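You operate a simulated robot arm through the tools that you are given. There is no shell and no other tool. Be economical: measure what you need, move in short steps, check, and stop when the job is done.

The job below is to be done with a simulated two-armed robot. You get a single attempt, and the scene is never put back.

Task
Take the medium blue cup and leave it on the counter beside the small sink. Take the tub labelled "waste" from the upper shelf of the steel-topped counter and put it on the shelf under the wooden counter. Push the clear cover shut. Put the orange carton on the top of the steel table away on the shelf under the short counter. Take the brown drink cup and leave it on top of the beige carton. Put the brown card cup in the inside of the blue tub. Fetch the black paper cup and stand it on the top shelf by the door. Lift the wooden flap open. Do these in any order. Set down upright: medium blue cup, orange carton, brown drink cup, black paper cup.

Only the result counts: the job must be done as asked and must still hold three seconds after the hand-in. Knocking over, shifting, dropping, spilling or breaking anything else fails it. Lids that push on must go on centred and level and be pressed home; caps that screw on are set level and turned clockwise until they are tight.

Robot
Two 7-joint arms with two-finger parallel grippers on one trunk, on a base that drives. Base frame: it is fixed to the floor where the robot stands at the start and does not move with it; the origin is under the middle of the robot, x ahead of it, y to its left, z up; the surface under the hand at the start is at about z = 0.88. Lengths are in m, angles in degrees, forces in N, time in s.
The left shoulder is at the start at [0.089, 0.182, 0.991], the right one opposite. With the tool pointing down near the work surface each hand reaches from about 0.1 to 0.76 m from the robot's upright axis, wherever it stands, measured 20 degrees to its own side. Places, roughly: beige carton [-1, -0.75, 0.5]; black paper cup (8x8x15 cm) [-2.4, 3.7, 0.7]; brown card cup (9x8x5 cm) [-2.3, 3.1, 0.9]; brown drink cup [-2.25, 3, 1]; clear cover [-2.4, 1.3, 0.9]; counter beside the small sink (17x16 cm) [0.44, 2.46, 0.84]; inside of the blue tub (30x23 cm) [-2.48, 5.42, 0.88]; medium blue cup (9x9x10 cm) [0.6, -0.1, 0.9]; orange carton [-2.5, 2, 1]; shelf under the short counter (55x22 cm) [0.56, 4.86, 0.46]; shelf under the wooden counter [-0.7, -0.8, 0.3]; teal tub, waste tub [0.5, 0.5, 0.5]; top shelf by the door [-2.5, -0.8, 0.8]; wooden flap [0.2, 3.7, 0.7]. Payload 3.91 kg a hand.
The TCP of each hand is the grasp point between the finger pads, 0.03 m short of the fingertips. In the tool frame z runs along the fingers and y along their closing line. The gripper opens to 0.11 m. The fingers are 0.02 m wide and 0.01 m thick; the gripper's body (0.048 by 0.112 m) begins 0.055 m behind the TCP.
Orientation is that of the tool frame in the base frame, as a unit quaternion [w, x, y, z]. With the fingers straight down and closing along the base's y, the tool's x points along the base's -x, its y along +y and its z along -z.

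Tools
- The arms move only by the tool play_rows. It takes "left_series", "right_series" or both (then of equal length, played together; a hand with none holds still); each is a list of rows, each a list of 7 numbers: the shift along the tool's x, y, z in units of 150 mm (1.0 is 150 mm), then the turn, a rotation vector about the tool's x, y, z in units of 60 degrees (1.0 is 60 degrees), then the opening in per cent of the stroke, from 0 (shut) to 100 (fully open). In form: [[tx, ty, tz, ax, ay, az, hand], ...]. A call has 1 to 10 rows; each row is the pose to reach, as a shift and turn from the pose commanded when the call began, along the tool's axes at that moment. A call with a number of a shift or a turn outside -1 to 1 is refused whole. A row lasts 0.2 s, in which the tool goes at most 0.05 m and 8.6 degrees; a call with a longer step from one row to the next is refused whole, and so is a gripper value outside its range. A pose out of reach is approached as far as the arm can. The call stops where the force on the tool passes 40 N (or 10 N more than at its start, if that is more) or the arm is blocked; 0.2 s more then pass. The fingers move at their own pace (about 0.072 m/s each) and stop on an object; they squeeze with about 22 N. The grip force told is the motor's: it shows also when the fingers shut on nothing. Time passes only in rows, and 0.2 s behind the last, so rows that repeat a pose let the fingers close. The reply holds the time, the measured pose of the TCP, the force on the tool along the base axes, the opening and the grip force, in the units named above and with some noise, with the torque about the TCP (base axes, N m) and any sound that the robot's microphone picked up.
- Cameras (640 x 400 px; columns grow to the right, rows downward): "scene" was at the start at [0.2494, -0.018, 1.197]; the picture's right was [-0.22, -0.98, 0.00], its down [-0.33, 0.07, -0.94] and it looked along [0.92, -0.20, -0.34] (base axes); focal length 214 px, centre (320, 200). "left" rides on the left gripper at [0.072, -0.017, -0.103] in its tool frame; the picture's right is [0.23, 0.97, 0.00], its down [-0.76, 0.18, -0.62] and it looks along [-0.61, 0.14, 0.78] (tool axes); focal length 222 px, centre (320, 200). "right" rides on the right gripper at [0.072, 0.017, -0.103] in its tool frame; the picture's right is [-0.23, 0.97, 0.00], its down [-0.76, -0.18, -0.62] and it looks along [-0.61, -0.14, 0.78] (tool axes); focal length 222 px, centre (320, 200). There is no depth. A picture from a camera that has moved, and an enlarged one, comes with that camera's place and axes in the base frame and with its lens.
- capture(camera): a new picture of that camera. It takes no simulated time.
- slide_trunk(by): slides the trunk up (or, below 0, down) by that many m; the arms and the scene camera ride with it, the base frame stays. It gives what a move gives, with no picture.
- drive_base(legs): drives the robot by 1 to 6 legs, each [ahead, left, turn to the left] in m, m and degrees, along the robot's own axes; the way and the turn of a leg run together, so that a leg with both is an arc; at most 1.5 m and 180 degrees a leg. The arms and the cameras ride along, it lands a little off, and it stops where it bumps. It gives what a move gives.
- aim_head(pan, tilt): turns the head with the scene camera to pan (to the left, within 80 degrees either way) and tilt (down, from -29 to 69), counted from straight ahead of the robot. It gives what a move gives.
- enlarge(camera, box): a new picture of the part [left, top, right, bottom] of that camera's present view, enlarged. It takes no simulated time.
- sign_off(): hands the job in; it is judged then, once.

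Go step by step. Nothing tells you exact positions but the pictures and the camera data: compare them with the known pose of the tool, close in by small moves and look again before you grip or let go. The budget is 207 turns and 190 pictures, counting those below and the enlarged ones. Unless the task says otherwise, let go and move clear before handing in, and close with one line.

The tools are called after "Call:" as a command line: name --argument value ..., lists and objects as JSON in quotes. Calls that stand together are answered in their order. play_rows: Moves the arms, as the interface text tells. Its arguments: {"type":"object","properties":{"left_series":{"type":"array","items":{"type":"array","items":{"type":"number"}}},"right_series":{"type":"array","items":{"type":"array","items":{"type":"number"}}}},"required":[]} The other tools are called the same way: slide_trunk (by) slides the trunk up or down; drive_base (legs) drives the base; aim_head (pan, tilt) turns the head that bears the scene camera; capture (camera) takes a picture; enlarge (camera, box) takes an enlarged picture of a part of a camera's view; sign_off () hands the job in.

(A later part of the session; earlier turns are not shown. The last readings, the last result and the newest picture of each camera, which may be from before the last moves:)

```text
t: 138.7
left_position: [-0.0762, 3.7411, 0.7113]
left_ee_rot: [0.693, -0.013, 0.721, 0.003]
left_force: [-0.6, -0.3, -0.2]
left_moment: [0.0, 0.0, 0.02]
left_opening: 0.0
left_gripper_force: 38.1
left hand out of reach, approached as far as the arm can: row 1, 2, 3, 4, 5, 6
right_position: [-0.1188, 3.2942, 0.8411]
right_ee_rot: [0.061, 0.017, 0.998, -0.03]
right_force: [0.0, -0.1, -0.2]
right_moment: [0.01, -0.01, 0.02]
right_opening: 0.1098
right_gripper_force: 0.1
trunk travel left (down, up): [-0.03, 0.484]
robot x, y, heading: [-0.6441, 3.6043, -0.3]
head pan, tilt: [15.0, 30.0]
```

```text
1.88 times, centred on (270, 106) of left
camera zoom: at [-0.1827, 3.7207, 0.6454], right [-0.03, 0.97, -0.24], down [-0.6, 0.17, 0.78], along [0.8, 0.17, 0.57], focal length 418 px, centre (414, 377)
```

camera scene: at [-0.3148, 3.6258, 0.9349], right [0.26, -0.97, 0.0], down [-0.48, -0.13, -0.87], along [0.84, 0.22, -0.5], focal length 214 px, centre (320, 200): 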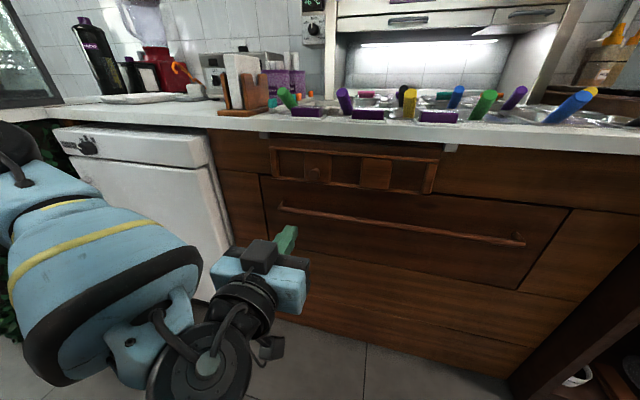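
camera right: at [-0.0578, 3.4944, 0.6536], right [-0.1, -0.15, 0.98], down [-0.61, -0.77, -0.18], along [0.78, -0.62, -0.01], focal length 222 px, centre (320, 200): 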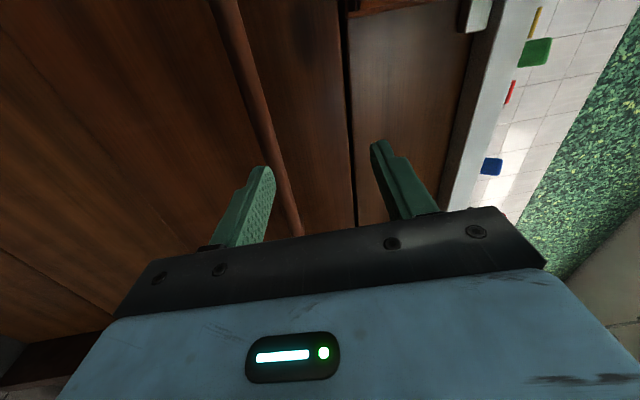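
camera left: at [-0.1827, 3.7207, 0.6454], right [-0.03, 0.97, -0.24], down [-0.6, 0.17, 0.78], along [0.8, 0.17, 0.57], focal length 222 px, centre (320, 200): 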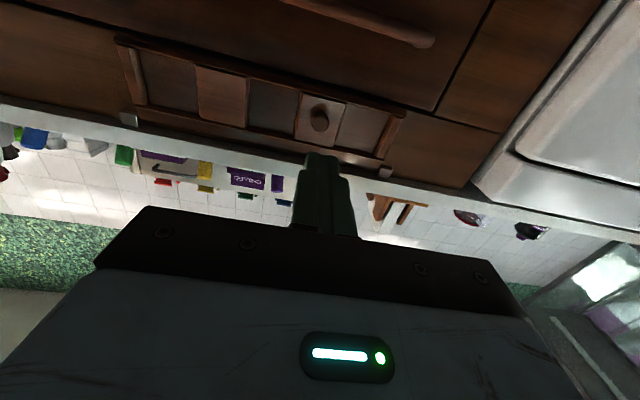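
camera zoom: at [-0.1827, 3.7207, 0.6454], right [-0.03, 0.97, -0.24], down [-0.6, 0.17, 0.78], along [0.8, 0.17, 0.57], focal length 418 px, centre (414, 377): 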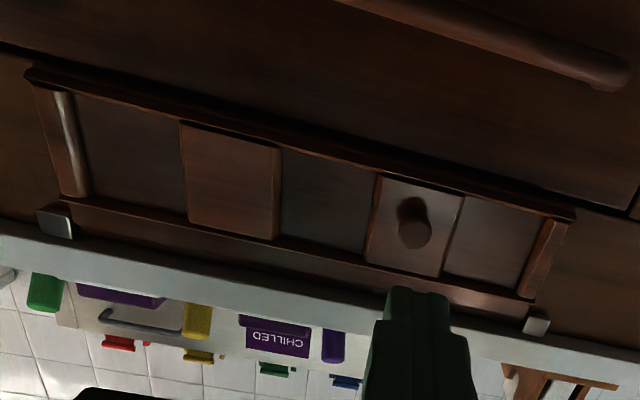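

The flap fell shut again after the slip. Refitting the arc gives a hinge at about x=0.159, z=0.835 with r≈0.10. This time I'll grip the knob with a level hand and rotate the hand along with the flap.

Call:
drive_base --legs '[[0.11, 0, 0.2]]'

Call:
play_rows --left_series '[[-0.1, 0.05, 0.1, 0, 0, 0, 50], [-0.2, 0.08, 0.2, 0, 0, 0, 50], [-0.21, 0.08, 0.3, 0, 0, 0, 50]]'

Call:
capture --camera "left"

```text
t: 139.9
left_position: [0.0324, 3.7425, 0.7122]
left_ee_rot: [0.692, -0.015, 0.722, 0.005]
left_force: [0.1, 0.5, 1.0]
left_moment: [-0.01, -0.04, -0.02]
left_opening: 0.0
left_gripper_force: 38.0
right_position: [-0.0078, 3.2971, 0.8415]
right_ee_rot: [0.061, 0.016, 0.998, -0.029]
right_force: [0.3, 1.5, -0.3]
right_moment: [0.02, 0.0, -0.03]
right_opening: 0.1102
right_gripper_force: 0.0
trunk travel left (down, up): [-0.03, 0.484]
robot x, y, heading: [-0.5345, 3.6018, 0.2]
head pan, tilt: [15.0, 30.0]
```

```text
t: 140.7
left_position: [0.0795, 3.7569, 0.7417]
left_ee_rot: [0.693, -0.014, 0.721, 0.004]
left_force: [-0.1, 0.2, 0.4]
left_moment: [-0.01, 0.01, -0.03]
left_opening: 0.055
left_gripper_force: 0.1
right_position: [-0.0071, 3.297, 0.8417]
right_ee_rot: [0.061, 0.015, 0.998, -0.029]
right_force: [1.0, -0.1, 0.1]
right_moment: [0.0, 0.0, -0.01]
right_opening: 0.1098
right_gripper_force: 0.0
trunk travel left (down, up): [-0.03, 0.484]
robot x, y, heading: [-0.5342, 3.5979, -0.1]
head pan, tilt: [15.0, 30.0]
```

```text
104 pictures are left
camera left: at [-0.0269, 3.7364, 0.6757], right [-0.03, 0.97, -0.24], down [-0.6, 0.17, 0.78], along [0.8, 0.17, 0.57], focal length 222 px, centre (320, 200)
```

left: 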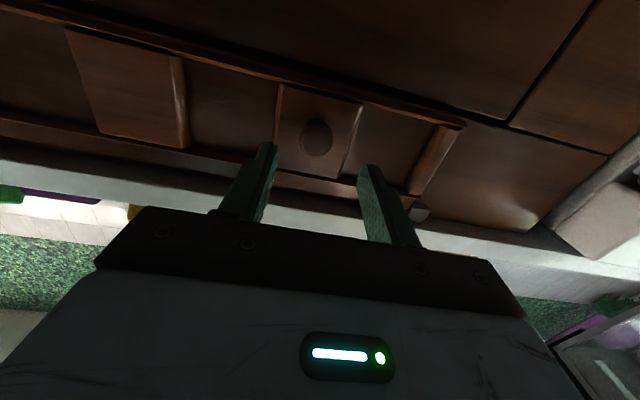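

The knob is straight ahead at z≈0.736. I'll advance and close on it.

Call:
play_rows --left_series '[[0.02, -0.02, 0.15, 0, 0, 0, 50], [0.02, -0.02, 0.3, 0, 0, 0, 50], [0.02, -0.02, 0.3, 0, 0, 0, 0], [0.02, -0.02, 0.3, 0, 0, 0, 0], [0.02, -0.02, 0.3, 0, 0, 0, 0]]'

Call:
enlarge --camera "left" --box '[160, 60, 480, 260]'

```text
t: 141.9
left_position: [0.1236, 3.7548, 0.739]
left_ee_rot: [0.693, -0.012, 0.721, 0.003]
left_force: [-15.8, -7.1, -1.4]
left_moment: [-0.1, -0.22, -0.16]
left_opening: 0.024
left_gripper_force: 45.4
right_position: [-0.0091, 3.2978, 0.8415]
right_ee_rot: [0.062, 0.016, 0.998, -0.029]
right_force: [-0.9, 0.3, 0.2]
right_moment: [0.0, 0.02, -0.01]
right_opening: 0.1098
right_gripper_force: 0.1
trunk travel left (down, up): [-0.03, 0.484]
robot x, y, heading: [-0.5343, 3.6012, -0.0]
head pan, tilt: [15.0, 30.0]
```

```text
2.00 times, centred on (320, 160) of left
camera zoom: at [0.0166, 3.7335, 0.6712], right [-0.03, 0.97, -0.24], down [-0.6, 0.17, 0.78], along [0.8, 0.17, 0.57], focal length 444 px, centre (320, 280)
```

zoom: 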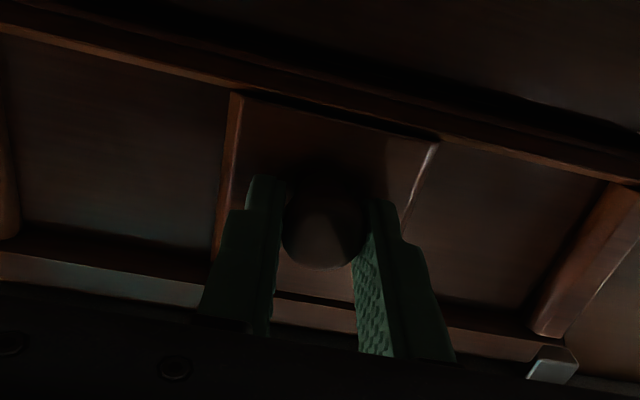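

The knob is well enclosed. I'll swing 30° with the hand rotating along.

Call:
play_rows --left_series '[[0, 0.003, -0.006, 0, 0, 0, 0], [-0.021, 0.003, -0.056, 0, 0.083, 0, 0], [-0.046, 0.003, -0.11, 0, 0.167, 0, 0], [-0.077, 0.003, -0.161, 0, 0.25, 0, 0], [-0.111, 0.003, -0.209, 0, 0.333, 0, 0], [-0.15, 0.003, -0.255, 0, 0.417, 0, 0], [-0.193, 0.003, -0.297, 0, 0.5, 0, 0]]'

Call:
enlarge --camera "left" --box '[160, 60, 480, 260]'

```text
t: 143.1
left_position: [0.0986, 3.7543, 0.758]
left_ee_rot: [0.573, -0.015, 0.82, 0.001]
left_force: [7.3, -3.6, -1.5]
left_moment: [-0.04, 0.32, -0.11]
left_opening: 0.0244
left_gripper_force: 45.2
right_position: [-0.007, 3.2967, 0.8399]
right_ee_rot: [0.062, 0.016, 0.998, -0.03]
right_force: [0.1, 0.0, 0.5]
right_moment: [0.0, -0.02, 0.01]
right_opening: 0.11
right_gripper_force: 0.0
trunk travel left (down, up): [-0.03, 0.484]
robot x, y, heading: [-0.5326, 3.5982, -0.1]
head pan, tilt: [15.0, 30.0]
stopped in row 5 (left hand): the force on the tool passed its limit at 40 N (the readings are from after the stop); the commanded pose is now the measured one
```

```text
2.00 times, centred on (320, 160) of left
camera zoom: at [-0.0238, 3.7332, 0.7276], right [-0.1, 0.97, -0.23], down [-0.33, 0.18, 0.93], along [0.94, 0.17, 0.3], focal length 444 px, centre (320, 280)
```

zoom: 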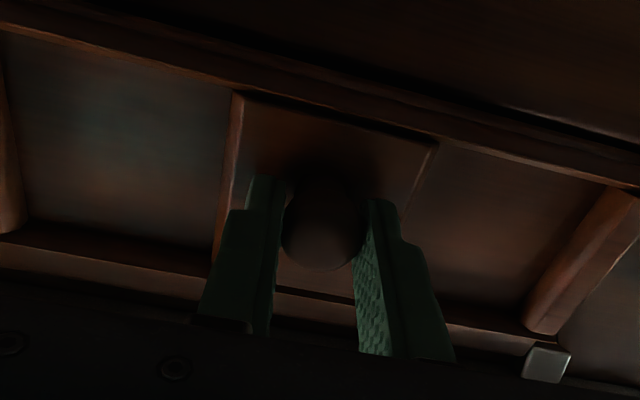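

Tracking works, and the refitted hinge is at about [0.168, 0.83]. I'll continue another 36°.

Call:
play_rows --left_series '[[-0.032, 0, -0.062, 0, 0.1, 0, 0], [-0.069, 0, -0.121, 0, 0.2, 0, 0], [-0.113, 0, -0.175, 0, 0.3, 0, 0], [-0.162, 0, -0.225, 0, 0.4, 0, 0], [-0.216, 0, -0.269, 0, 0.5, 0, 0], [-0.275, 0, -0.307, 0, 0.6, 0, 0]]'

Call:
enlarge --camera "left" --box '[160, 60, 480, 260]'

```text
t: 144.0
left_position: [0.0818, 3.7545, 0.788]
left_ee_rot: [0.43, -0.015, 0.903, -0.002]
left_force: [12.5, -5.3, -4.9]
left_moment: [-0.1, 0.48, 0.08]
left_opening: 0.0244
left_gripper_force: 44.6
right_position: [-0.0058, 3.2959, 0.8406]
right_ee_rot: [0.061, 0.017, 0.998, -0.029]
right_force: [-0.2, 0.2, 0.7]
right_moment: [0.0, 0.01, -0.01]
right_opening: 0.1099
right_gripper_force: 0.1
trunk travel left (down, up): [-0.03, 0.484]
robot x, y, heading: [-0.5339, 3.5965, 0.0]
head pan, tilt: [15.0, 30.0]
stopped in row 4 (left hand): the force on the tool passed its limit at 41 N (the readings are from after the stop); the commanded pose is now the measured one
```

```text
2.00 times, centred on (320, 160) of left
camera zoom: at [-0.0437, 3.7337, 0.7983], right [-0.17, 0.97, -0.19], down [-0.01, 0.19, 0.98], along [0.99, 0.17, -0.02], focal length 444 px, centre (320, 280)
```

zoom: 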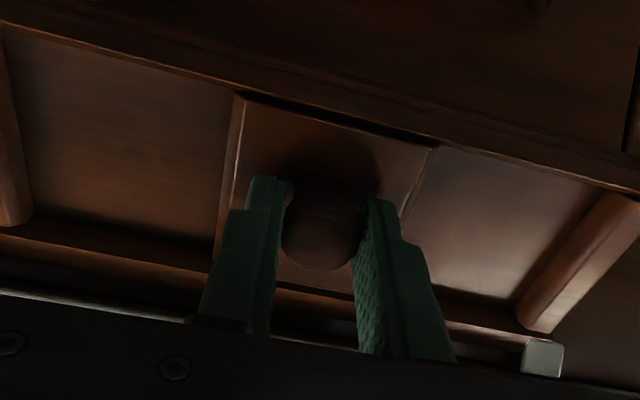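

Still gripping at roughly 40–45° open. The fitted centre is nearer [0.163, 0.818], so I'll continue with that.

Call:
play_rows --left_series '[[-0.034, 0, -0.051, 0, 0.1, 0, 0], [-0.072, 0, -0.096, 0, 0.2, 0, 0], [-0.115, 0, -0.139, 0, 0.3, 0, 0], [-0.162, 0, -0.176, 0, 0.4, 0, 0], [-0.213, 0, -0.208, 0, 0.5, 0, 0], [-0.267, 0, -0.235, 0, 0.6, 0, 0]]'

Call:
capture --camera "left"

Call:
capture --camera "scene"

```text
t: 144.8
left_position: [0.0812, 3.7532, 0.817]
left_ee_rot: [0.287, -0.015, 0.958, -0.005]
left_force: [15.0, -4.7, -7.0]
left_moment: [-0.2, 0.33, -0.07]
left_opening: 0.0241
left_gripper_force: 45.3
right_position: [-0.0056, 3.2953, 0.8413]
right_ee_rot: [0.061, 0.017, 0.998, -0.03]
right_force: [-0.2, 0.9, -0.2]
right_moment: [0.02, 0.04, -0.01]
right_opening: 0.1102
right_gripper_force: 0.1
trunk travel left (down, up): [-0.03, 0.484]
robot x, y, heading: [-0.5343, 3.599, -0.2]
head pan, tilt: [15.0, 30.0]
stopped in row 4 (left hand): the force on the tool passed its limit at 41 N (the readings are from after the stop); the commanded pose is now the measured one
```

```text
100 pictures are left
camera left: at [-0.0374, 3.7348, 0.8647], right [-0.21, 0.97, -0.14], down [0.29, 0.2, 0.94], along [0.93, 0.16, -0.32], focal length 222 px, centre (320, 200)
```

left: 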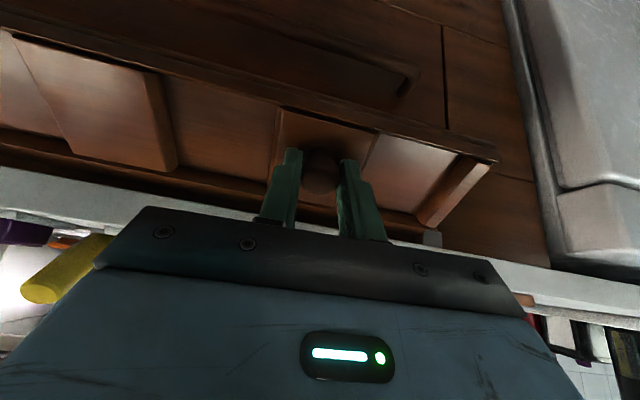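

```text
99 pictures are left
camera scene: at [-0.2022, 3.6257, 0.9343], right [0.26, -0.97, 0.0], down [-0.48, -0.13, -0.87], along [0.84, 0.22, -0.5], focal length 214 px, centre (320, 200)
```

scene: 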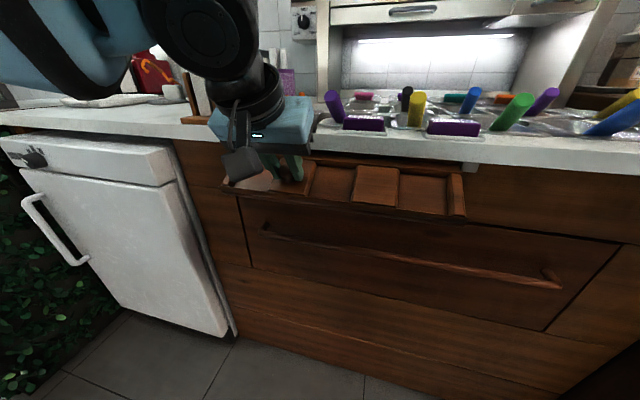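

The flap is about 70° open. Fitting all the points puts the hinge at [0.155, 0.806], right at the ledge line. I'll continue on that arc toward 95°.

Call:
play_rows --left_series '[[-0.043, 0, -0.0425, 0, 0.13, 0, 0], [-0.092, 0, -0.08, 0, 0.26, 0, 0], [-0.144, 0, -0.111, 0, 0.39, 0, 0], [-0.2, 0, -0.135, 0, 0.5, 0, 0]]'

Call:
capture --camera "left"

Call:
capture --camera "scene"

```text
t: 145.5
left_position: [0.0866, 3.7551, 0.8414]
left_ee_rot: [0.147, -0.003, 0.989, -0.02]
left_force: [5.8, -10.5, -0.2]
left_moment: [-0.65, 0.26, -0.13]
left_opening: 0.0243
left_gripper_force: 45.0
left hand out of reach, approached as far as the arm can: row 2, 3
right_position: [-0.0091, 3.294, 0.8415]
right_ee_rot: [0.062, 0.018, 0.997, -0.03]
right_force: [0.8, 0.4, -0.5]
right_moment: [-0.03, -0.01, -0.03]
right_opening: 0.1101
right_gripper_force: 0.1
trunk travel left (down, up): [-0.03, 0.484]
robot x, y, heading: [-0.5352, 3.6032, -0.2]
head pan, tilt: [15.0, 30.0]
stopped in row 3 (left hand): the force on the tool passed its limit at 55 N (the readings are from after the stop); the commanded pose is now the measured one
```

```text
98 pictures are left
camera left: at [-0.0141, 3.7411, 0.9214], right [-0.22, 0.97, -0.11], down [0.55, 0.21, 0.81], along [0.81, 0.12, -0.58], focal length 222 px, centre (320, 200)
```

left: 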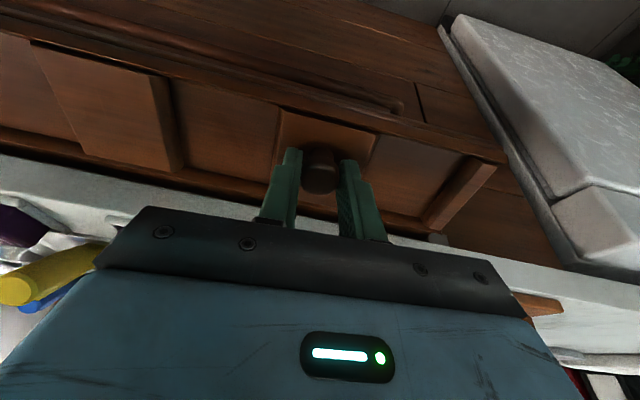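

```text
97 pictures are left
camera scene: at [-0.2033, 3.6245, 0.9347], right [0.26, -0.97, 0.0], down [-0.48, -0.13, -0.87], along [0.84, 0.22, -0.5], focal length 214 px, centre (320, 200)
```

scene: 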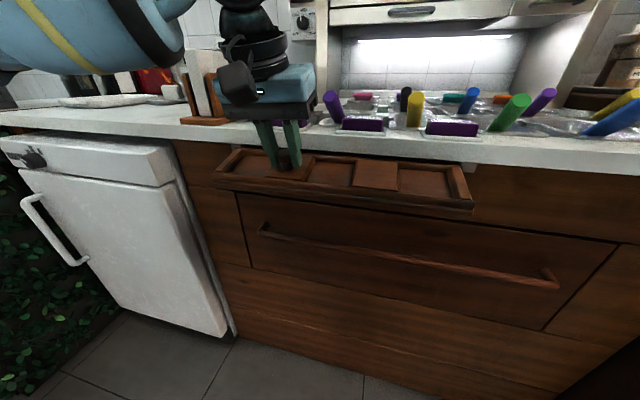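

The flap is now nearly horizontal. I'll let go and see whether it stays up.

Call:
play_rows --left_series '[[0, 0, 0, 0, 0, 0, 50], [0, 0, 0, 0, 0, 0, 50], [0, 0, 0, 0, 0, 0, 50], [0.05, 0, -0.1, 0, 0, 0, 50], [0.1, 0, -0.2, 0, 0, 0, 50], [0.15, 0, -0.3, 0, 0, 0, 50], [0.15, 0, -0.3, 0, 0, 0, 50], [0.15, 0, -0.3, 0, 0, 0, 50]]'

Call:
enlarge --camera "scene" --box '[180, 100, 500, 300]'

```text
t: 147.3
left_position: [0.0498, 3.7597, 0.8772]
left_ee_rot: [0.145, -0.005, 0.989, -0.019]
left_force: [0.2, -0.1, 0.0]
left_moment: [-0.01, -0.02, 0.0]
left_opening: 0.055
left_gripper_force: 0.0
right_position: [-0.0091, 3.2948, 0.8412]
right_ee_rot: [0.061, 0.017, 0.998, -0.029]
right_force: [-0.1, -0.3, 0.1]
right_moment: [-0.01, 0.04, -0.03]
right_opening: 0.1098
right_gripper_force: 0.0
trunk travel left (down, up): [-0.03, 0.484]
robot x, y, heading: [-0.5315, 3.5997, -0.6]
head pan, tilt: [15.0, 30.0]
```

```text
2.00 times, centred on (340, 200) of scene
camera zoom: at [-0.2039, 3.6251, 0.9349], right [0.26, -0.97, 0.0], down [-0.48, -0.13, -0.87], along [0.84, 0.22, -0.5], focal length 429 px, centre (280, 200)
```

zoom: 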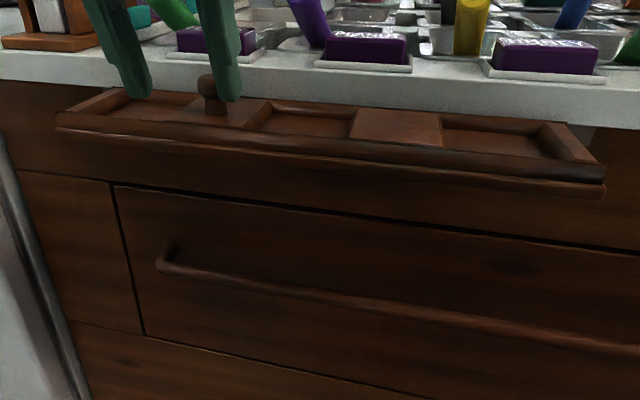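

The flap stands open by itself, knob up. I'll retreat, raise the trunk and then recheck it.

Call:
drive_base --legs '[[-0.55, 0, 0]]'

Call:
slide_trunk --by 0.22

Call:
play_rows --left_series '[[0, 0.1, 0, 0, 0.1, 0, 100], [0, 0.3, 0, 0, 0.2, 0, 100], [0, 0.6, 0, 0, 0.28, 0, 100], [0, 0.9, 0, 0, 0.28, 0, 100]]'

Call:
capture --camera "scene"

```text
t: 150.5
left_position: [-0.5012, 3.7605, 0.8777]
left_ee_rot: [0.146, -0.006, 0.989, -0.018]
left_force: [0.3, -0.4, 0.6]
left_moment: [-0.03, 0.0, 0.03]
left_opening: 0.0549
left_gripper_force: 0.1
right_position: [-0.5594, 3.296, 0.8406]
right_ee_rot: [0.061, 0.018, 0.998, -0.029]
right_force: [0.0, 0.2, -0.3]
right_moment: [-0.03, 0.04, -0.02]
right_opening: 0.11
right_gripper_force: 0.1
trunk travel left (down, up): [-0.03, 0.484]
robot x, y, heading: [-1.0832, 3.6035, -0.2]
head pan, tilt: [15.0, 30.0]
```

```text
t: 152.8
left_position: [-0.5886, 3.7618, 1.1898]
left_ee_rot: [0.239, -0.004, 0.971, -0.019]
left_force: [0.6, 0.9, -0.4]
left_moment: [-0.02, 0.0, 0.01]
left_opening: 0.055
left_gripper_force: 0.0
right_position: [-0.5596, 3.2968, 1.0608]
right_ee_rot: [0.061, 0.016, 0.998, -0.03]
right_force: [0.1, 0.6, 0.2]
right_moment: [0.02, 0.03, 0.03]
right_opening: 0.11
right_gripper_force: 0.1
trunk travel left (down, up): [-0.25, 0.264]
robot x, y, heading: [-1.0855, 3.6056, -0.1]
head pan, tilt: [15.0, 30.0]
```

```text
t: 153.8
left_position: [-0.5892, 3.8964, 1.1858]
left_ee_rot: [0.094, 0.0, 0.995, -0.021]
left_force: [-0.6, -0.3, -0.3]
left_moment: [-0.02, 0.02, -0.01]
left_opening: 0.1098
left_gripper_force: 0.1
right_position: [-0.5606, 3.2969, 1.0608]
right_ee_rot: [0.062, 0.017, 0.997, -0.03]
right_force: [-0.3, 0.0, 1.0]
right_moment: [-0.02, -0.02, -0.03]
right_opening: 0.1099
right_gripper_force: 0.1
trunk travel left (down, up): [-0.25, 0.264]
robot x, y, heading: [-1.0858, 3.6007, -0.1]
head pan, tilt: [15.0, 30.0]
```

```text
95 pictures are left
camera scene: at [-0.8391, 3.6279, 1.1804], right [0.26, -0.97, 0.0], down [-0.48, -0.13, -0.87], along [0.84, 0.22, -0.5], focal length 214 px, centre (320, 200)
```

scene: 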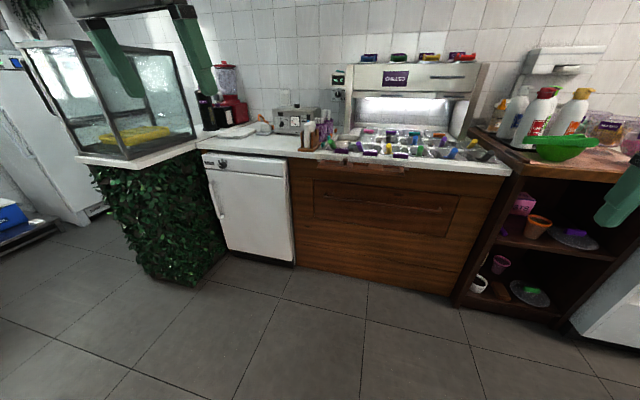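

The flap stays open. Now I'll turn round to face the west side with the carton and cups.

Call:
drive_base --legs '[[-0.1, 0, 0], [0, 0, 180]]'

Call:
aim_head --pan 20 --tilt 20

Call:
capture --camera "scene"

```text
t: 162.4
left_position: [-1.6684, 3.2893, 1.1861]
left_ee_rot: [-0.017, 0.995, 0.023, -0.095]
left_force: [-0.5, 0.7, 0.1]
left_moment: [0.01, 0.0, 0.0]
left_opening: 0.1099
left_gripper_force: 0.0
right_position: [-1.7223, 3.884, 1.0612]
right_ee_rot: [-0.028, 0.998, 0.003, -0.062]
right_force: [-0.2, -0.4, -0.4]
right_moment: [-0.01, 0.02, 0.0]
right_opening: 0.1101
right_gripper_force: 0.0
trunk travel left (down, up): [-0.25, 0.264]
robot x, y, heading: [-1.1838, 3.6022, -177.8]
head pan, tilt: [15.0, 30.0]
```

```text
t: 163.1
left_position: [-1.6688, 3.2879, 1.1852]
left_ee_rot: [-0.018, 0.995, 0.023, -0.095]
left_force: [-0.5, 0.3, 0.1]
left_moment: [0.01, 0.0, 0.01]
left_opening: 0.1099
left_gripper_force: 0.1
right_position: [-1.7213, 3.8845, 1.0608]
right_ee_rot: [-0.028, 0.998, 0.004, -0.062]
right_force: [-0.2, 0.6, -0.5]
right_moment: [0.02, -0.06, 0.02]
right_opening: 0.1102
right_gripper_force: 0.1
trunk travel left (down, up): [-0.25, 0.264]
robot x, y, heading: [-1.1829, 3.6022, -177.7]
head pan, tilt: [20.0, 20.0]
```

```text
94 pictures are left
camera scene: at [-1.4306, 3.5626, 1.1963], right [-0.38, 0.93, 0.0], down [0.32, 0.13, -0.94], along [-0.87, -0.36, -0.34], focal length 214 px, centre (320, 200)
```

scene: 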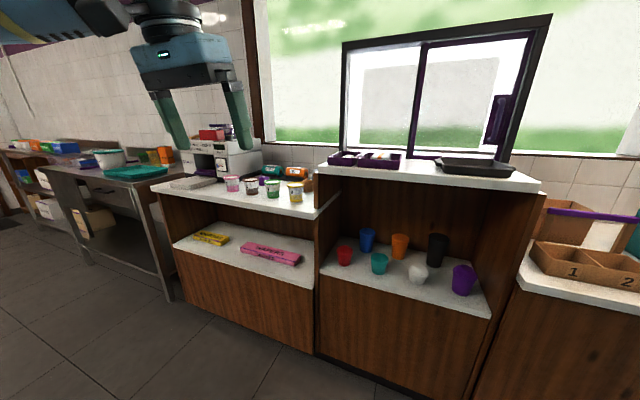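

The black cup is on the lower shelf of the near cabinet, the small cups on the counter to its left, and the orange carton on the steel table further left. I'll zoom in on the counter.

Call:
enlarge --camera "scene" --box '[150, 110, 330, 222]'

Call:
enlarge --camera "scene" --box '[325, 190, 515, 308]'

```text
3.56 times, centred on (240, 166) of scene
camera zoom: at [-1.4306, 3.5626, 1.1963], right [-0.38, 0.93, 0.0], down [0.32, 0.13, -0.94], along [-0.87, -0.36, -0.34], focal length 763 px, centre (604, 321)
```

zoom: 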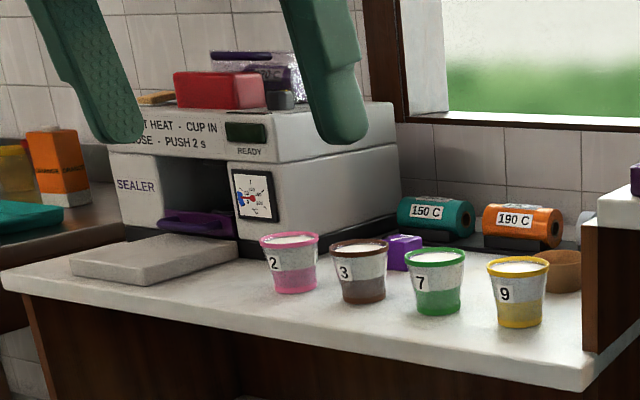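

```text
3.37 times, centred on (420, 249) of scene
camera zoom: at [-1.4306, 3.5626, 1.1963], right [-0.38, 0.93, 0.0], down [0.32, 0.13, -0.94], along [-0.87, -0.36, -0.34], focal length 722 px, centre (-17, 35)
```

zoom: 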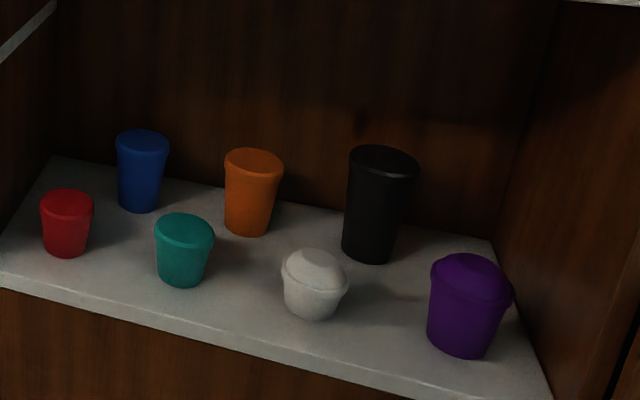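

The "3" cup is the brown drink cup at about [-2.21, 2.88]. The shallow brown bowl behind cup 9, at about [-2.315, 3.125], is the card cup. I'll level both hands and drive up to the counter.

Call:
play_rows --left_series '[[0, 0, 0, -0.016, 0.09, 0.022, 100], [0, 0, 0, -0.032, 0.181, 0.044, 100], [0, 0, 0, -0.032, 0.181, 0.044, 100]]' --right_series '[[0, 0.2, -0.2, -0.026, 0.06, 0.003, 100], [0, 0.4, -0.4, -0.053, 0.118, 0.006, 100], [0, 0.6, -0.4, -0.053, 0.118, 0.006, 100]]'

Call:
drive_base --legs '[[0, 0.62, -2.3], [0.48, 0, 0]]'

Call:
aim_head --pan -10 --tilt 30

Call:
capture --camera "scene"

Call:
capture --camera "right"

```text
t: 163.9
left_position: [-1.6686, 3.2865, 1.1854]
left_ee_rot: [-0.001, 1.0, -0.002, 0.0]
left_force: [0.0, -0.1, -0.8]
left_moment: [0.03, 0.03, -0.01]
left_opening: 0.11
left_gripper_force: 0.1
right_position: [-1.7146, 3.7914, 1.1156]
right_ee_rot: [0.0, 1.0, 0.0, 0.0]
right_force: [-0.5, -0.6, -0.4]
right_moment: [0.02, -0.01, 0.02]
right_opening: 0.1102
right_gripper_force: 0.2
trunk travel left (down, up): [-0.25, 0.264]
robot x, y, heading: [-1.1838, 3.6006, -177.9]
head pan, tilt: [20.0, 20.0]
```

```text
t: 172.3
left_position: [-2.1466, 2.689, 1.1849]
left_ee_rot: [-0.001, 1.0, -0.019, 0.0]
left_force: [0.5, -0.8, 0.1]
left_moment: [-0.01, 0.02, -0.01]
left_opening: 0.11
left_gripper_force: 0.1
right_position: [-2.174, 3.1942, 1.1156]
right_ee_rot: [-0.001, 1.0, -0.017, -0.001]
right_force: [-0.6, 0.2, -0.9]
right_moment: [0.0, -0.01, -0.02]
right_opening: 0.1099
right_gripper_force: 0.1
trunk travel left (down, up): [-0.25, 0.264]
robot x, y, heading: [-1.6514, 2.9883, -179.7]
head pan, tilt: [20.0, 20.0]
```

```text
t: 173.2
left_position: [-2.1471, 2.6891, 1.1866]
left_ee_rot: [-0.001, 1.0, -0.02, 0.0]
left_force: [0.2, -0.5, 0.3]
left_moment: [-0.04, 0.01, -0.01]
left_opening: 0.11
left_gripper_force: 0.1
right_position: [-2.1735, 3.1934, 1.1165]
right_ee_rot: [-0.001, 1.0, -0.018, -0.001]
right_force: [0.1, -0.3, -0.1]
right_moment: [-0.01, -0.01, -0.03]
right_opening: 0.1101
right_gripper_force: 0.0
trunk travel left (down, up): [-0.25, 0.264]
robot x, y, heading: [-1.6499, 2.9865, -179.7]
head pan, tilt: [-10.0, 30.0]
```

```text
91 pictures are left
camera scene: at [-1.9005, 3.0022, 1.1803], right [0.17, 0.99, 0.0], down [0.49, -0.08, -0.87], along [-0.85, 0.15, -0.5], focal length 214 px, centre (320, 200)
```

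scene: 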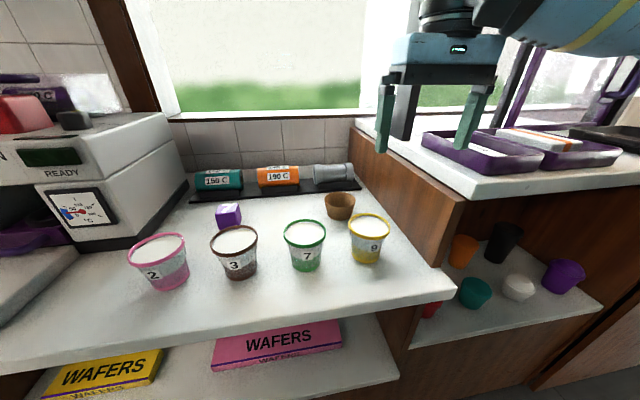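

```text
90 pictures are left
camera right: at [-2.1024, 3.175, 1.2187], right [-0.26, -0.97, 0.0], down [-0.75, 0.2, 0.62], along [-0.6, 0.16, -0.78], focal length 222 px, centre (320, 200)
```

right: 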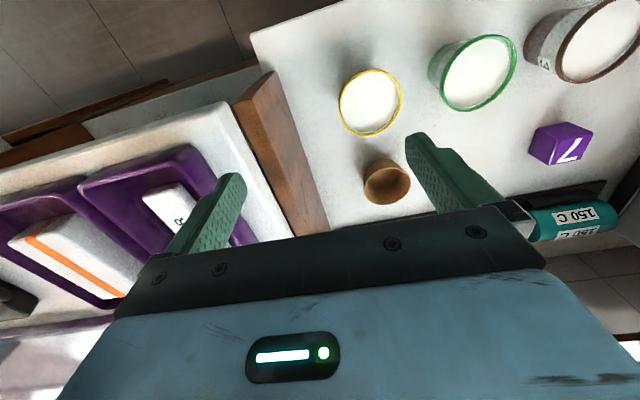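

Triangulation puts the bowl centre at [-2.324, 3.124] with its rim at about z 0.92. I'll move the right hand over it and descend partway.

Call:
play_rows --right_series '[[-0.24, 0.12, 0, 0, 0, 0, 100], [-0.49, 0.25, 0, 0, 0, 0, 100], [-0.74, 0.37, 0.1, 0, 0, 0, 100], [-0.983, 0.496, 0.3, 0, 0, 0, 100], [-0.983, 0.496, 0.6, 0, 0, 0, 100], [-0.983, 0.496, 0.85, 0, 0, 0, 100]]'

Call:
capture --camera "right"

```text
refused: row 4 steps farther than a row can; nothing moved
```

```text
89 pictures are left
camera right: at [-2.1024, 3.175, 1.2187], right [-0.26, -0.97, 0.0], down [-0.75, 0.2, 0.62], along [-0.6, 0.16, -0.78], focal length 222 px, centre (320, 200)
```

right: 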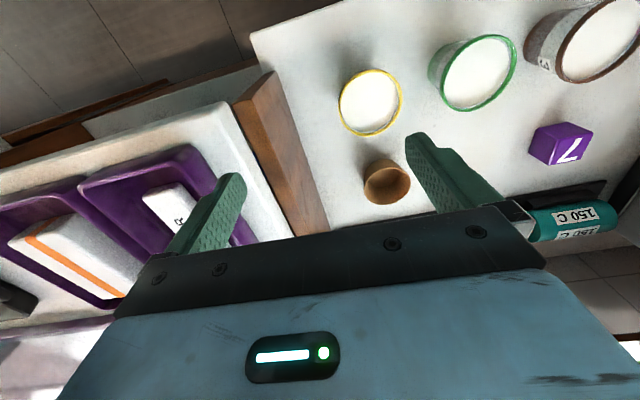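

A step was too long; I'll spread it out.

Call:
play_rows --right_series '[[-0.24, 0.12, 0, 0, 0, 0, 100], [-0.49, 0.25, 0, 0, 0, 0, 100], [-0.74, 0.37, 0, 0, 0, 0, 100], [-0.983, 0.496, 0.05, 0, 0, 0, 100], [-0.983, 0.496, 0.35, 0, 0, 0, 100], [-0.983, 0.496, 0.65, 0, 0, 0, 100], [-0.983, 0.496, 0.9, 0, 0, 0, 100]]'

Call:
capture --camera "right"

```text
t: 174.8
left_position: [-2.1454, 2.6894, 1.1857]
left_ee_rot: [-0.002, 1.0, -0.019, -0.001]
left_force: [0.7, -0.1, -0.2]
left_moment: [-0.01, 0.03, 0.0]
left_opening: 0.1099
left_gripper_force: 0.0
right_position: [-2.3383, 3.1207, 1.0055]
right_ee_rot: [-0.001, 1.0, -0.017, 0.0]
right_force: [0.7, -0.3, 0.1]
right_moment: [-0.03, 0.01, -0.01]
right_opening: 0.1099
right_gripper_force: 0.1
right hand out of reach, approached as far as the arm can: row 4, 5, 6, 7
trunk travel left (down, up): [-0.25, 0.264]
robot x, y, heading: [-1.6508, 2.9892, -179.6]
head pan, tilt: [-10.0, 30.0]
```

```text
88 pictures are left
camera right: at [-2.2672, 3.1031, 1.1075], right [-0.26, -0.97, 0.0], down [-0.75, 0.2, 0.62], along [-0.6, 0.16, -0.78], focal length 222 px, centre (320, 200)
```

right: 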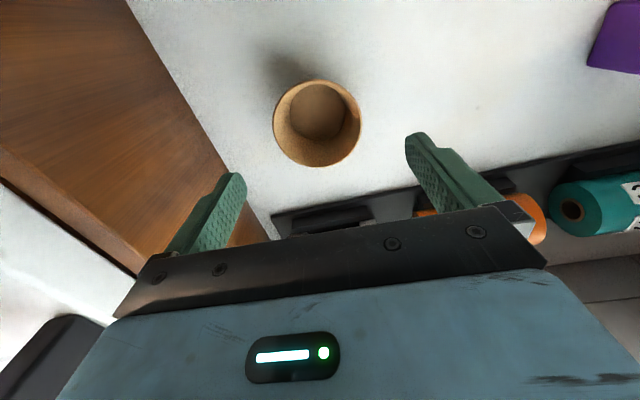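

The bowl is centred below. I'll descend and close.

Call:
play_rows --right_series '[[0.03, -0.01, 0.25, 0, 0, 0, 100], [0.03, -0.01, 0.5, 0, 0, 0, 100], [0.03, -0.01, 0.61, 0, 0, 0, 100], [0.03, -0.01, 0.61, 0, 0, 0, 30], [0.03, -0.01, 0.61, 0, 0, 0, 30], [0.03, -0.01, 0.61, 0, 0, 0, 30]]'

Call:
capture --camera "right"

```text
t: 176.2
left_position: [-2.1448, 2.689, 1.1869]
left_ee_rot: [-0.001, 1.0, -0.019, -0.001]
left_force: [0.1, 0.5, 0.4]
left_moment: [-0.01, 0.0, -0.02]
left_opening: 0.1098
left_gripper_force: 0.0
right_position: [-2.3597, 3.1182, 0.9264]
right_ee_rot: [-0.001, 1.0, -0.019, -0.002]
right_force: [-2.3, -0.6, 16.6]
right_moment: [-0.05, -0.25, 0.0]
right_opening: 0.0677
right_gripper_force: 21.8
right hand out of reach, approached as far as the arm can: row 1, 2, 3, 4, 5, 6
trunk travel left (down, up): [-0.25, 0.264]
robot x, y, heading: [-1.6519, 2.9856, -179.7]
head pan, tilt: [-10.0, 30.0]
```

```text
87 pictures are left
camera right: at [-2.2876, 3.0997, 1.0288], right [-0.26, -0.97, 0.0], down [-0.75, 0.2, 0.63], along [-0.61, 0.16, -0.78], focal length 222 px, centre (320, 200)
```

right: 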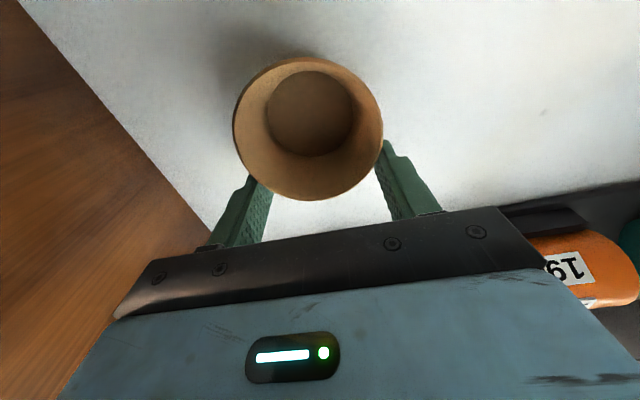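

The arm overshot at its reach limit, and the fingers hold only the bowl's far side. I'll open, lift, bring the base 6 cm closer and redo.

Call:
play_rows --right_series '[[0, 0, -0.02, 0, 0, 0, 100], [0, 0, -0.02, 0, 0, 0, 100], [0, 0, -0.25, 0, 0, 0, 100], [0, 0, -0.5, 0, 0, 0, 100], [0.2, 0, -0.5, 0, 0, 0, 100], [0.45, 0, -0.5, 0, 0, 0, 100]]'

Call:
drive_base --legs '[[0.07, 0, 0]]'

Call:
capture --camera "right"

```text
t: 177.6
left_position: [-2.1443, 2.6873, 1.1878]
left_ee_rot: [-0.001, 1.0, -0.019, -0.002]
left_force: [-0.2, 0.8, -0.2]
left_moment: [0.0, 0.0, -0.02]
left_opening: 0.1101
left_gripper_force: 0.0
right_position: [-2.2901, 3.1143, 1.0022]
right_ee_rot: [-0.001, 1.0, -0.017, -0.003]
right_force: [-0.1, -0.1, 0.5]
right_moment: [0.02, 0.01, 0.04]
right_opening: 0.1098
right_gripper_force: 0.0
right hand out of reach, approached as far as the arm can: row 3, 4
trunk travel left (down, up): [-0.25, 0.264]
robot x, y, heading: [-1.6513, 2.9866, -179.8]
head pan, tilt: [-10.0, 30.0]
```

```text
t: 178.5
left_position: [-2.1572, 2.6907, 1.188]
left_ee_rot: [-0.001, 1.0, -0.024, -0.005]
left_force: [-0.1, 0.0, -0.5]
left_moment: [0.0, -0.02, 0.01]
left_opening: 0.11
left_gripper_force: 0.1
right_position: [-2.3004, 3.1177, 1.0083]
right_ee_rot: [-0.003, 1.0, -0.021, -0.006]
right_force: [0.4, -0.2, -0.4]
right_moment: [-0.01, 0.0, -0.01]
right_opening: 0.11
right_gripper_force: 0.1
trunk travel left (down, up): [-0.25, 0.264]
robot x, y, heading: [-1.6753, 2.9833, 179.7]
head pan, tilt: [-10.0, 30.0]
stopped in leg 1: the robot was blocked; the commanded pose is now the measured one
```

```text
86 pictures are left
camera right: at [-2.2277, 3.0984, 1.1096], right [-0.27, -0.96, 0.0], down [-0.74, 0.21, 0.63], along [-0.61, 0.17, -0.77], focal length 222 px, centre (320, 200)
```

right: 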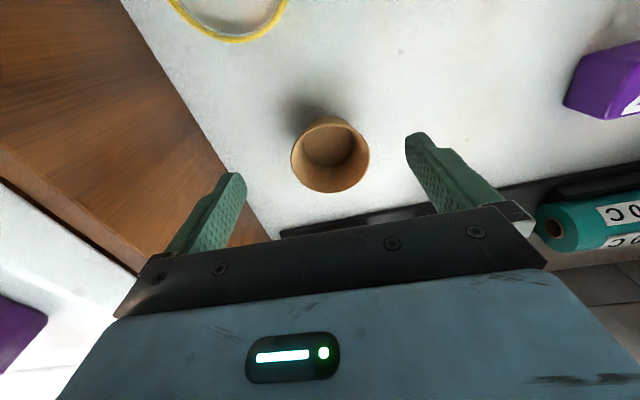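

The base is against the counter plinth now. The bowl is at about [-2.322, 3.116], so I'll move to it and grasp at z≈0.93.

Call:
play_rows --right_series '[[-0.07, 0, 0, 0, 0, 0, 100], [-0.14, 0.01, 0.1, 0, 0, 0, 100], [-0.14, 0.01, 0.3, 0, 0, 0, 100], [-0.14, 0.01, 0.45, 0, 0, 0, 100]]'

Call:
capture --camera "right"

```text
t: 179.6
left_position: [-2.1593, 2.6943, 1.1873]
left_ee_rot: [-0.001, 1.0, -0.027, -0.005]
left_force: [-0.3, -1.0, -0.9]
left_moment: [0.0, -0.03, -0.02]
left_opening: 0.11
left_gripper_force: 0.0
right_position: [-2.3238, 3.134, 1.0406]
right_ee_rot: [0.003, 0.995, -0.032, -0.094]
right_force: [-0.2, 0.0, -0.3]
right_moment: [0.01, -0.01, 0.01]
right_opening: 0.1101
right_gripper_force: 0.1
trunk travel left (down, up): [-0.25, 0.264]
robot x, y, heading: [-1.6724, 2.9835, 179.5]
head pan, tilt: [-10.0, 30.0]
stopped in row 4 (right hand): the arm was blocked; the commanded pose is now the measured one
```

```text
85 pictures are left
camera right: at [-2.2345, 3.1129, 1.1278], right [-0.28, -0.96, 0.05], down [-0.62, 0.23, 0.75], along [-0.73, 0.18, -0.66], focal length 222 px, centre (320, 200)
```

right: 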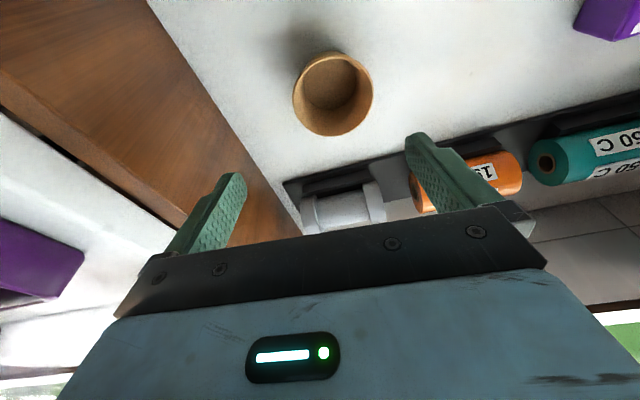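

The right elbow is likely touching the cabinet at the right. I'll raise the trunk to lift the elbow, then look around.

Call:
slide_trunk --by 0.2

Call:
aim_head --pan -35 --tilt 35

Call:
capture --camera "scene"

```text
t: 181.7
left_position: [-2.0873, 2.6923, 1.4751]
left_ee_rot: [0.001, 0.994, -0.025, -0.111]
left_force: [-0.5, 0.4, -0.2]
left_moment: [0.02, -0.04, -0.01]
left_opening: 0.1106
left_gripper_force: 0.1
right_position: [-2.3389, 3.1297, 1.2255]
right_ee_rot: [0.002, 0.996, -0.029, -0.081]
right_force: [0.3, -0.6, 0.1]
right_moment: [0.02, -0.01, -0.01]
right_opening: 0.1101
right_gripper_force: 0.1
trunk travel left (down, up): [-0.45, 0.064]
robot x, y, heading: [-1.674, 2.9838, 179.9]
head pan, tilt: [-10.0, 30.0]
```

```text
t: 182.6
left_position: [-2.0861, 2.6927, 1.4749]
left_ee_rot: [0.001, 0.993, -0.023, -0.112]
left_force: [-0.6, -0.6, -0.2]
left_moment: [-0.02, 0.0, 0.07]
left_opening: 0.11
left_gripper_force: 0.0
right_position: [-2.3372, 3.1288, 1.2255]
right_ee_rot: [0.003, 0.996, -0.029, -0.082]
right_force: [-0.5, -0.4, -0.4]
right_moment: [-0.02, 0.02, 0.02]
right_opening: 0.1096
right_gripper_force: 0.0
trunk travel left (down, up): [-0.45, 0.064]
robot x, y, heading: [-1.6732, 2.9889, 180.0]
head pan, tilt: [-35.0, 35.0]
```

```text
84 pictures are left
camera scene: at [-1.8317, 3.0391, 1.3883], right [0.58, 0.82, 0.0], down [0.47, -0.33, -0.82], along [-0.67, 0.47, -0.57], focal length 214 px, centre (320, 200)
```

scene: 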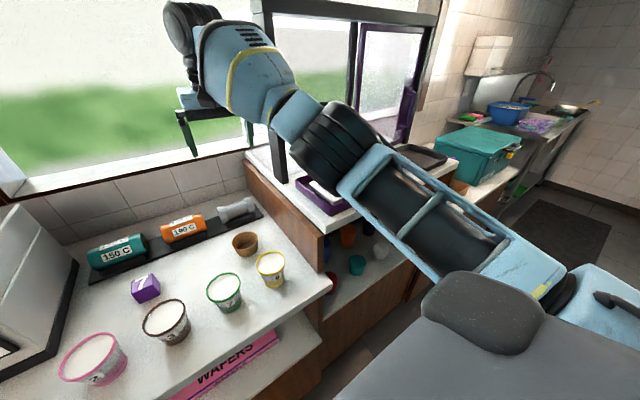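

Nothing was disturbed. I'll level the hand, centre over the bowl and descend with the higher elbow.

Call:
play_rows --right_series '[[0, 0, 0, 0.003, 0.08, -0.027, 100], [0, 0, 0, 0.006, 0.157, -0.055, 100], [0, 0, 0, 0.006, 0.157, -0.055, 100]]'

Call:
play_rows --right_series '[[0.1, 0.08, 0.25, 0, 0, 0, 100], [0.1, 0.08, 0.55, 0, 0, 0, 100], [0.1, 0.08, 0.85, 0, 0, 0, 100], [0.1, 0.08, 1.0, 0, 0, 0, 100]]'

Call:
capture --camera "right"

```text
t: 183.4
left_position: [-2.0857, 2.6921, 1.4751]
left_ee_rot: [0.0, 0.993, -0.025, -0.112]
left_force: [0.1, 0.2, 1.8]
left_moment: [0.03, 0.03, 0.01]
left_opening: 0.1099
left_gripper_force: 0.0
right_position: [-2.3191, 3.1371, 1.2247]
right_ee_rot: [0.002, 1.0, -0.004, -0.013]
right_force: [0.6, -0.4, 0.0]
right_moment: [0.01, -0.03, 0.0]
right_opening: 0.1102
right_gripper_force: 0.2
right hand out of reach, approached as far as the arm can: row 1, 2, 3
trunk travel left (down, up): [-0.45, 0.064]
robot x, y, heading: [-1.6742, 2.9859, 179.6]
head pan, tilt: [-35.0, 35.0]
```

```text
t: 184.4
left_position: [-2.0863, 2.6926, 1.4745]
left_ee_rot: [0.001, 0.994, -0.024, -0.111]
left_force: [0.1, 0.0, -0.7]
left_moment: [0.01, 0.0, 0.0]
left_opening: 0.1098
left_gripper_force: 0.0
right_position: [-2.305, 3.1265, 1.0741]
right_ee_rot: [-0.001, 1.0, 0.001, 0.0]
right_force: [0.6, 0.1, -0.7]
right_moment: [0.01, 0.0, -0.03]
right_opening: 0.1099
right_gripper_force: 0.1
trunk travel left (down, up): [-0.45, 0.064]
robot x, y, heading: [-1.674, 2.9857, 179.9]
head pan, tilt: [-35.0, 35.0]
```

```text
83 pictures are left
camera right: at [-2.2327, 3.1091, 1.1766], right [-0.23, -0.97, 0.0], down [-0.76, 0.18, 0.62], along [-0.61, 0.14, -0.78], focal length 222 px, centre (320, 200)
```

right: 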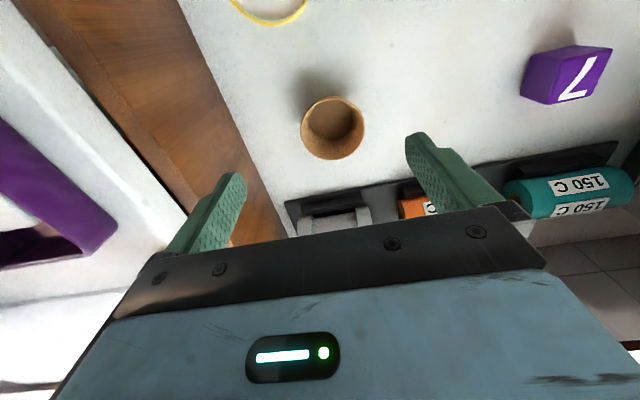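

The bowl is at [-2.324, 3.115]. Final adjust and descent, then close.

Call:
play_rows --right_series '[[-0.127, 0.077, 0.2, 0, 0, 0, 100], [-0.127, 0.077, 0.5, 0, 0, 0, 100], [-0.127, 0.077, 0.8, 0, 0, 0, 100], [-0.127, 0.077, 0.96, 0, 0, 0, 100], [-0.127, 0.077, 0.96, 0, 0, 0, 30], [-0.127, 0.077, 0.96, 0, 0, 0, 30], [-0.127, 0.077, 0.96, 0, 0, 0, 30]]'

Call:
capture --camera "right"

```text
t: 186.0
left_position: [-2.0862, 2.6945, 1.4749]
left_ee_rot: [0.0, 0.994, -0.024, -0.111]
left_force: [0.1, -0.5, -0.3]
left_moment: [-0.02, -0.01, 0.0]
left_opening: 0.11
left_gripper_force: 0.1
right_position: [-2.3224, 3.1141, 0.9312]
right_ee_rot: [-0.001, 1.0, 0.001, 0.0]
right_force: [-0.8, -0.3, 0.0]
right_moment: [0.01, 0.0, -0.01]
right_opening: 0.0775
right_gripper_force: 22.5
trunk travel left (down, up): [-0.45, 0.064]
robot x, y, heading: [-1.6762, 2.9865, 179.9]
head pan, tilt: [-35.0, 35.0]
```

```text
82 pictures are left
camera right: at [-2.2512, 3.0974, 1.0335], right [-0.23, -0.97, 0.0], down [-0.76, 0.18, 0.62], along [-0.61, 0.14, -0.78], focal length 222 px, centre (320, 200)
```

right: 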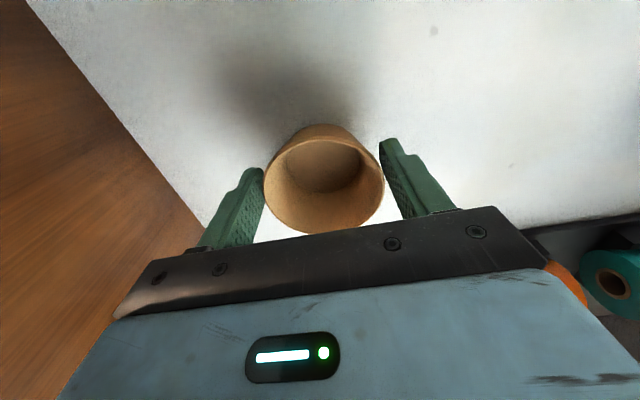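

The bowl is held. I'll lift it and pull it back, then drive left toward the orange carton.

Call:
play_rows --right_series '[[0, 0, -0.2, 0, 0, 0, 30], [0, 0, -0.5, 0, 0, 0, 30], [0, 0, -0.75, 0, 0, 0, 30], [0, 0, -1.0, 0, 0, 0, 30]]' --left_series '[[0, 0, 0, 0, 0.1, 0, 100], [0, 0, 0, 0, 0.212, 0.02, 100], [0, 0, 0, 0, 0.212, 0.04, 100], [0, 0, 0, 0, 0.212, 0.04, 100]]'

Call:
drive_base --legs '[[-0.45, 0, 0], [0, 0.85, 0]]'

Call:
aim_head --pan 10 --tilt 25

Call:
capture --camera "scene"

```text
t: 187.0
left_position: [-2.0681, 2.6863, 1.4258]
left_ee_rot: [0.006, 0.999, -0.046, -0.001]
left_force: [0.4, -0.1, 0.0]
left_moment: [-0.02, 0.02, 0.01]
left_opening: 0.1101
left_gripper_force: 0.1
left hand out of reach, approached as far as the arm can: row 1, 2, 3, 4
right_position: [-2.323, 3.1147, 1.0815]
right_ee_rot: [-0.001, 1.0, 0.002, 0.0]
right_force: [1.1, 0.7, -0.5]
right_moment: [0.01, 0.01, 0.02]
right_opening: 0.0771
right_gripper_force: 22.1
trunk travel left (down, up): [-0.45, 0.064]
robot x, y, heading: [-1.6753, 2.9859, 179.7]
head pan, tilt: [-35.0, 35.0]
```

```text
t: 197.1
left_position: [-1.6296, 1.8477, 1.4263]
left_ee_rot: [0.006, 0.999, -0.047, -0.001]
left_force: [0.5, -0.6, 0.2]
left_moment: [-0.01, 0.0, 0.01]
left_opening: 0.1103
left_gripper_force: 0.0
right_position: [-1.8806, 2.2775, 1.0799]
right_ee_rot: [-0.002, 1.0, -0.003, 0.0]
right_force: [-0.1, 0.1, 1.1]
right_moment: [0.01, -0.01, 0.0]
right_opening: 0.0749
right_gripper_force: 22.3
trunk travel left (down, up): [-0.45, 0.064]
robot x, y, heading: [-1.2347, 2.1469, 179.3]
head pan, tilt: [-35.0, 35.0]
```

```text
t: 198.2
left_position: [-1.6291, 1.848, 1.4261]
left_ee_rot: [0.005, 0.999, -0.047, -0.001]
left_force: [-0.5, -1.0, 0.3]
left_moment: [0.02, 0.02, -0.05]
left_opening: 0.1102
left_gripper_force: 0.1
right_position: [-1.8815, 2.2779, 1.0799]
right_ee_rot: [-0.002, 1.0, -0.003, 0.0]
right_force: [0.5, 0.3, 0.2]
right_moment: [0.0, 0.02, -0.02]
right_opening: 0.0746
right_gripper_force: 21.9
trunk travel left (down, up): [-0.45, 0.064]
robot x, y, heading: [-1.2363, 2.1429, 179.2]
head pan, tilt: [10.0, 25.0]
```

```text
81 pictures are left
camera scene: at [-1.4095, 2.1334, 1.404], right [-0.16, 0.99, 0.0], down [0.42, 0.07, -0.91], along [-0.89, -0.15, -0.42], focal length 214 px, centre (320, 200)
```

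scene: 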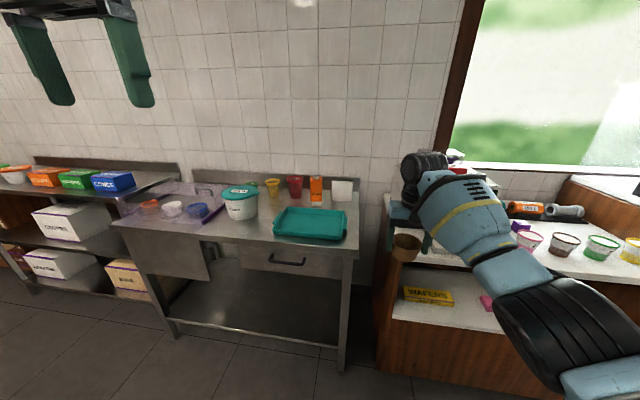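

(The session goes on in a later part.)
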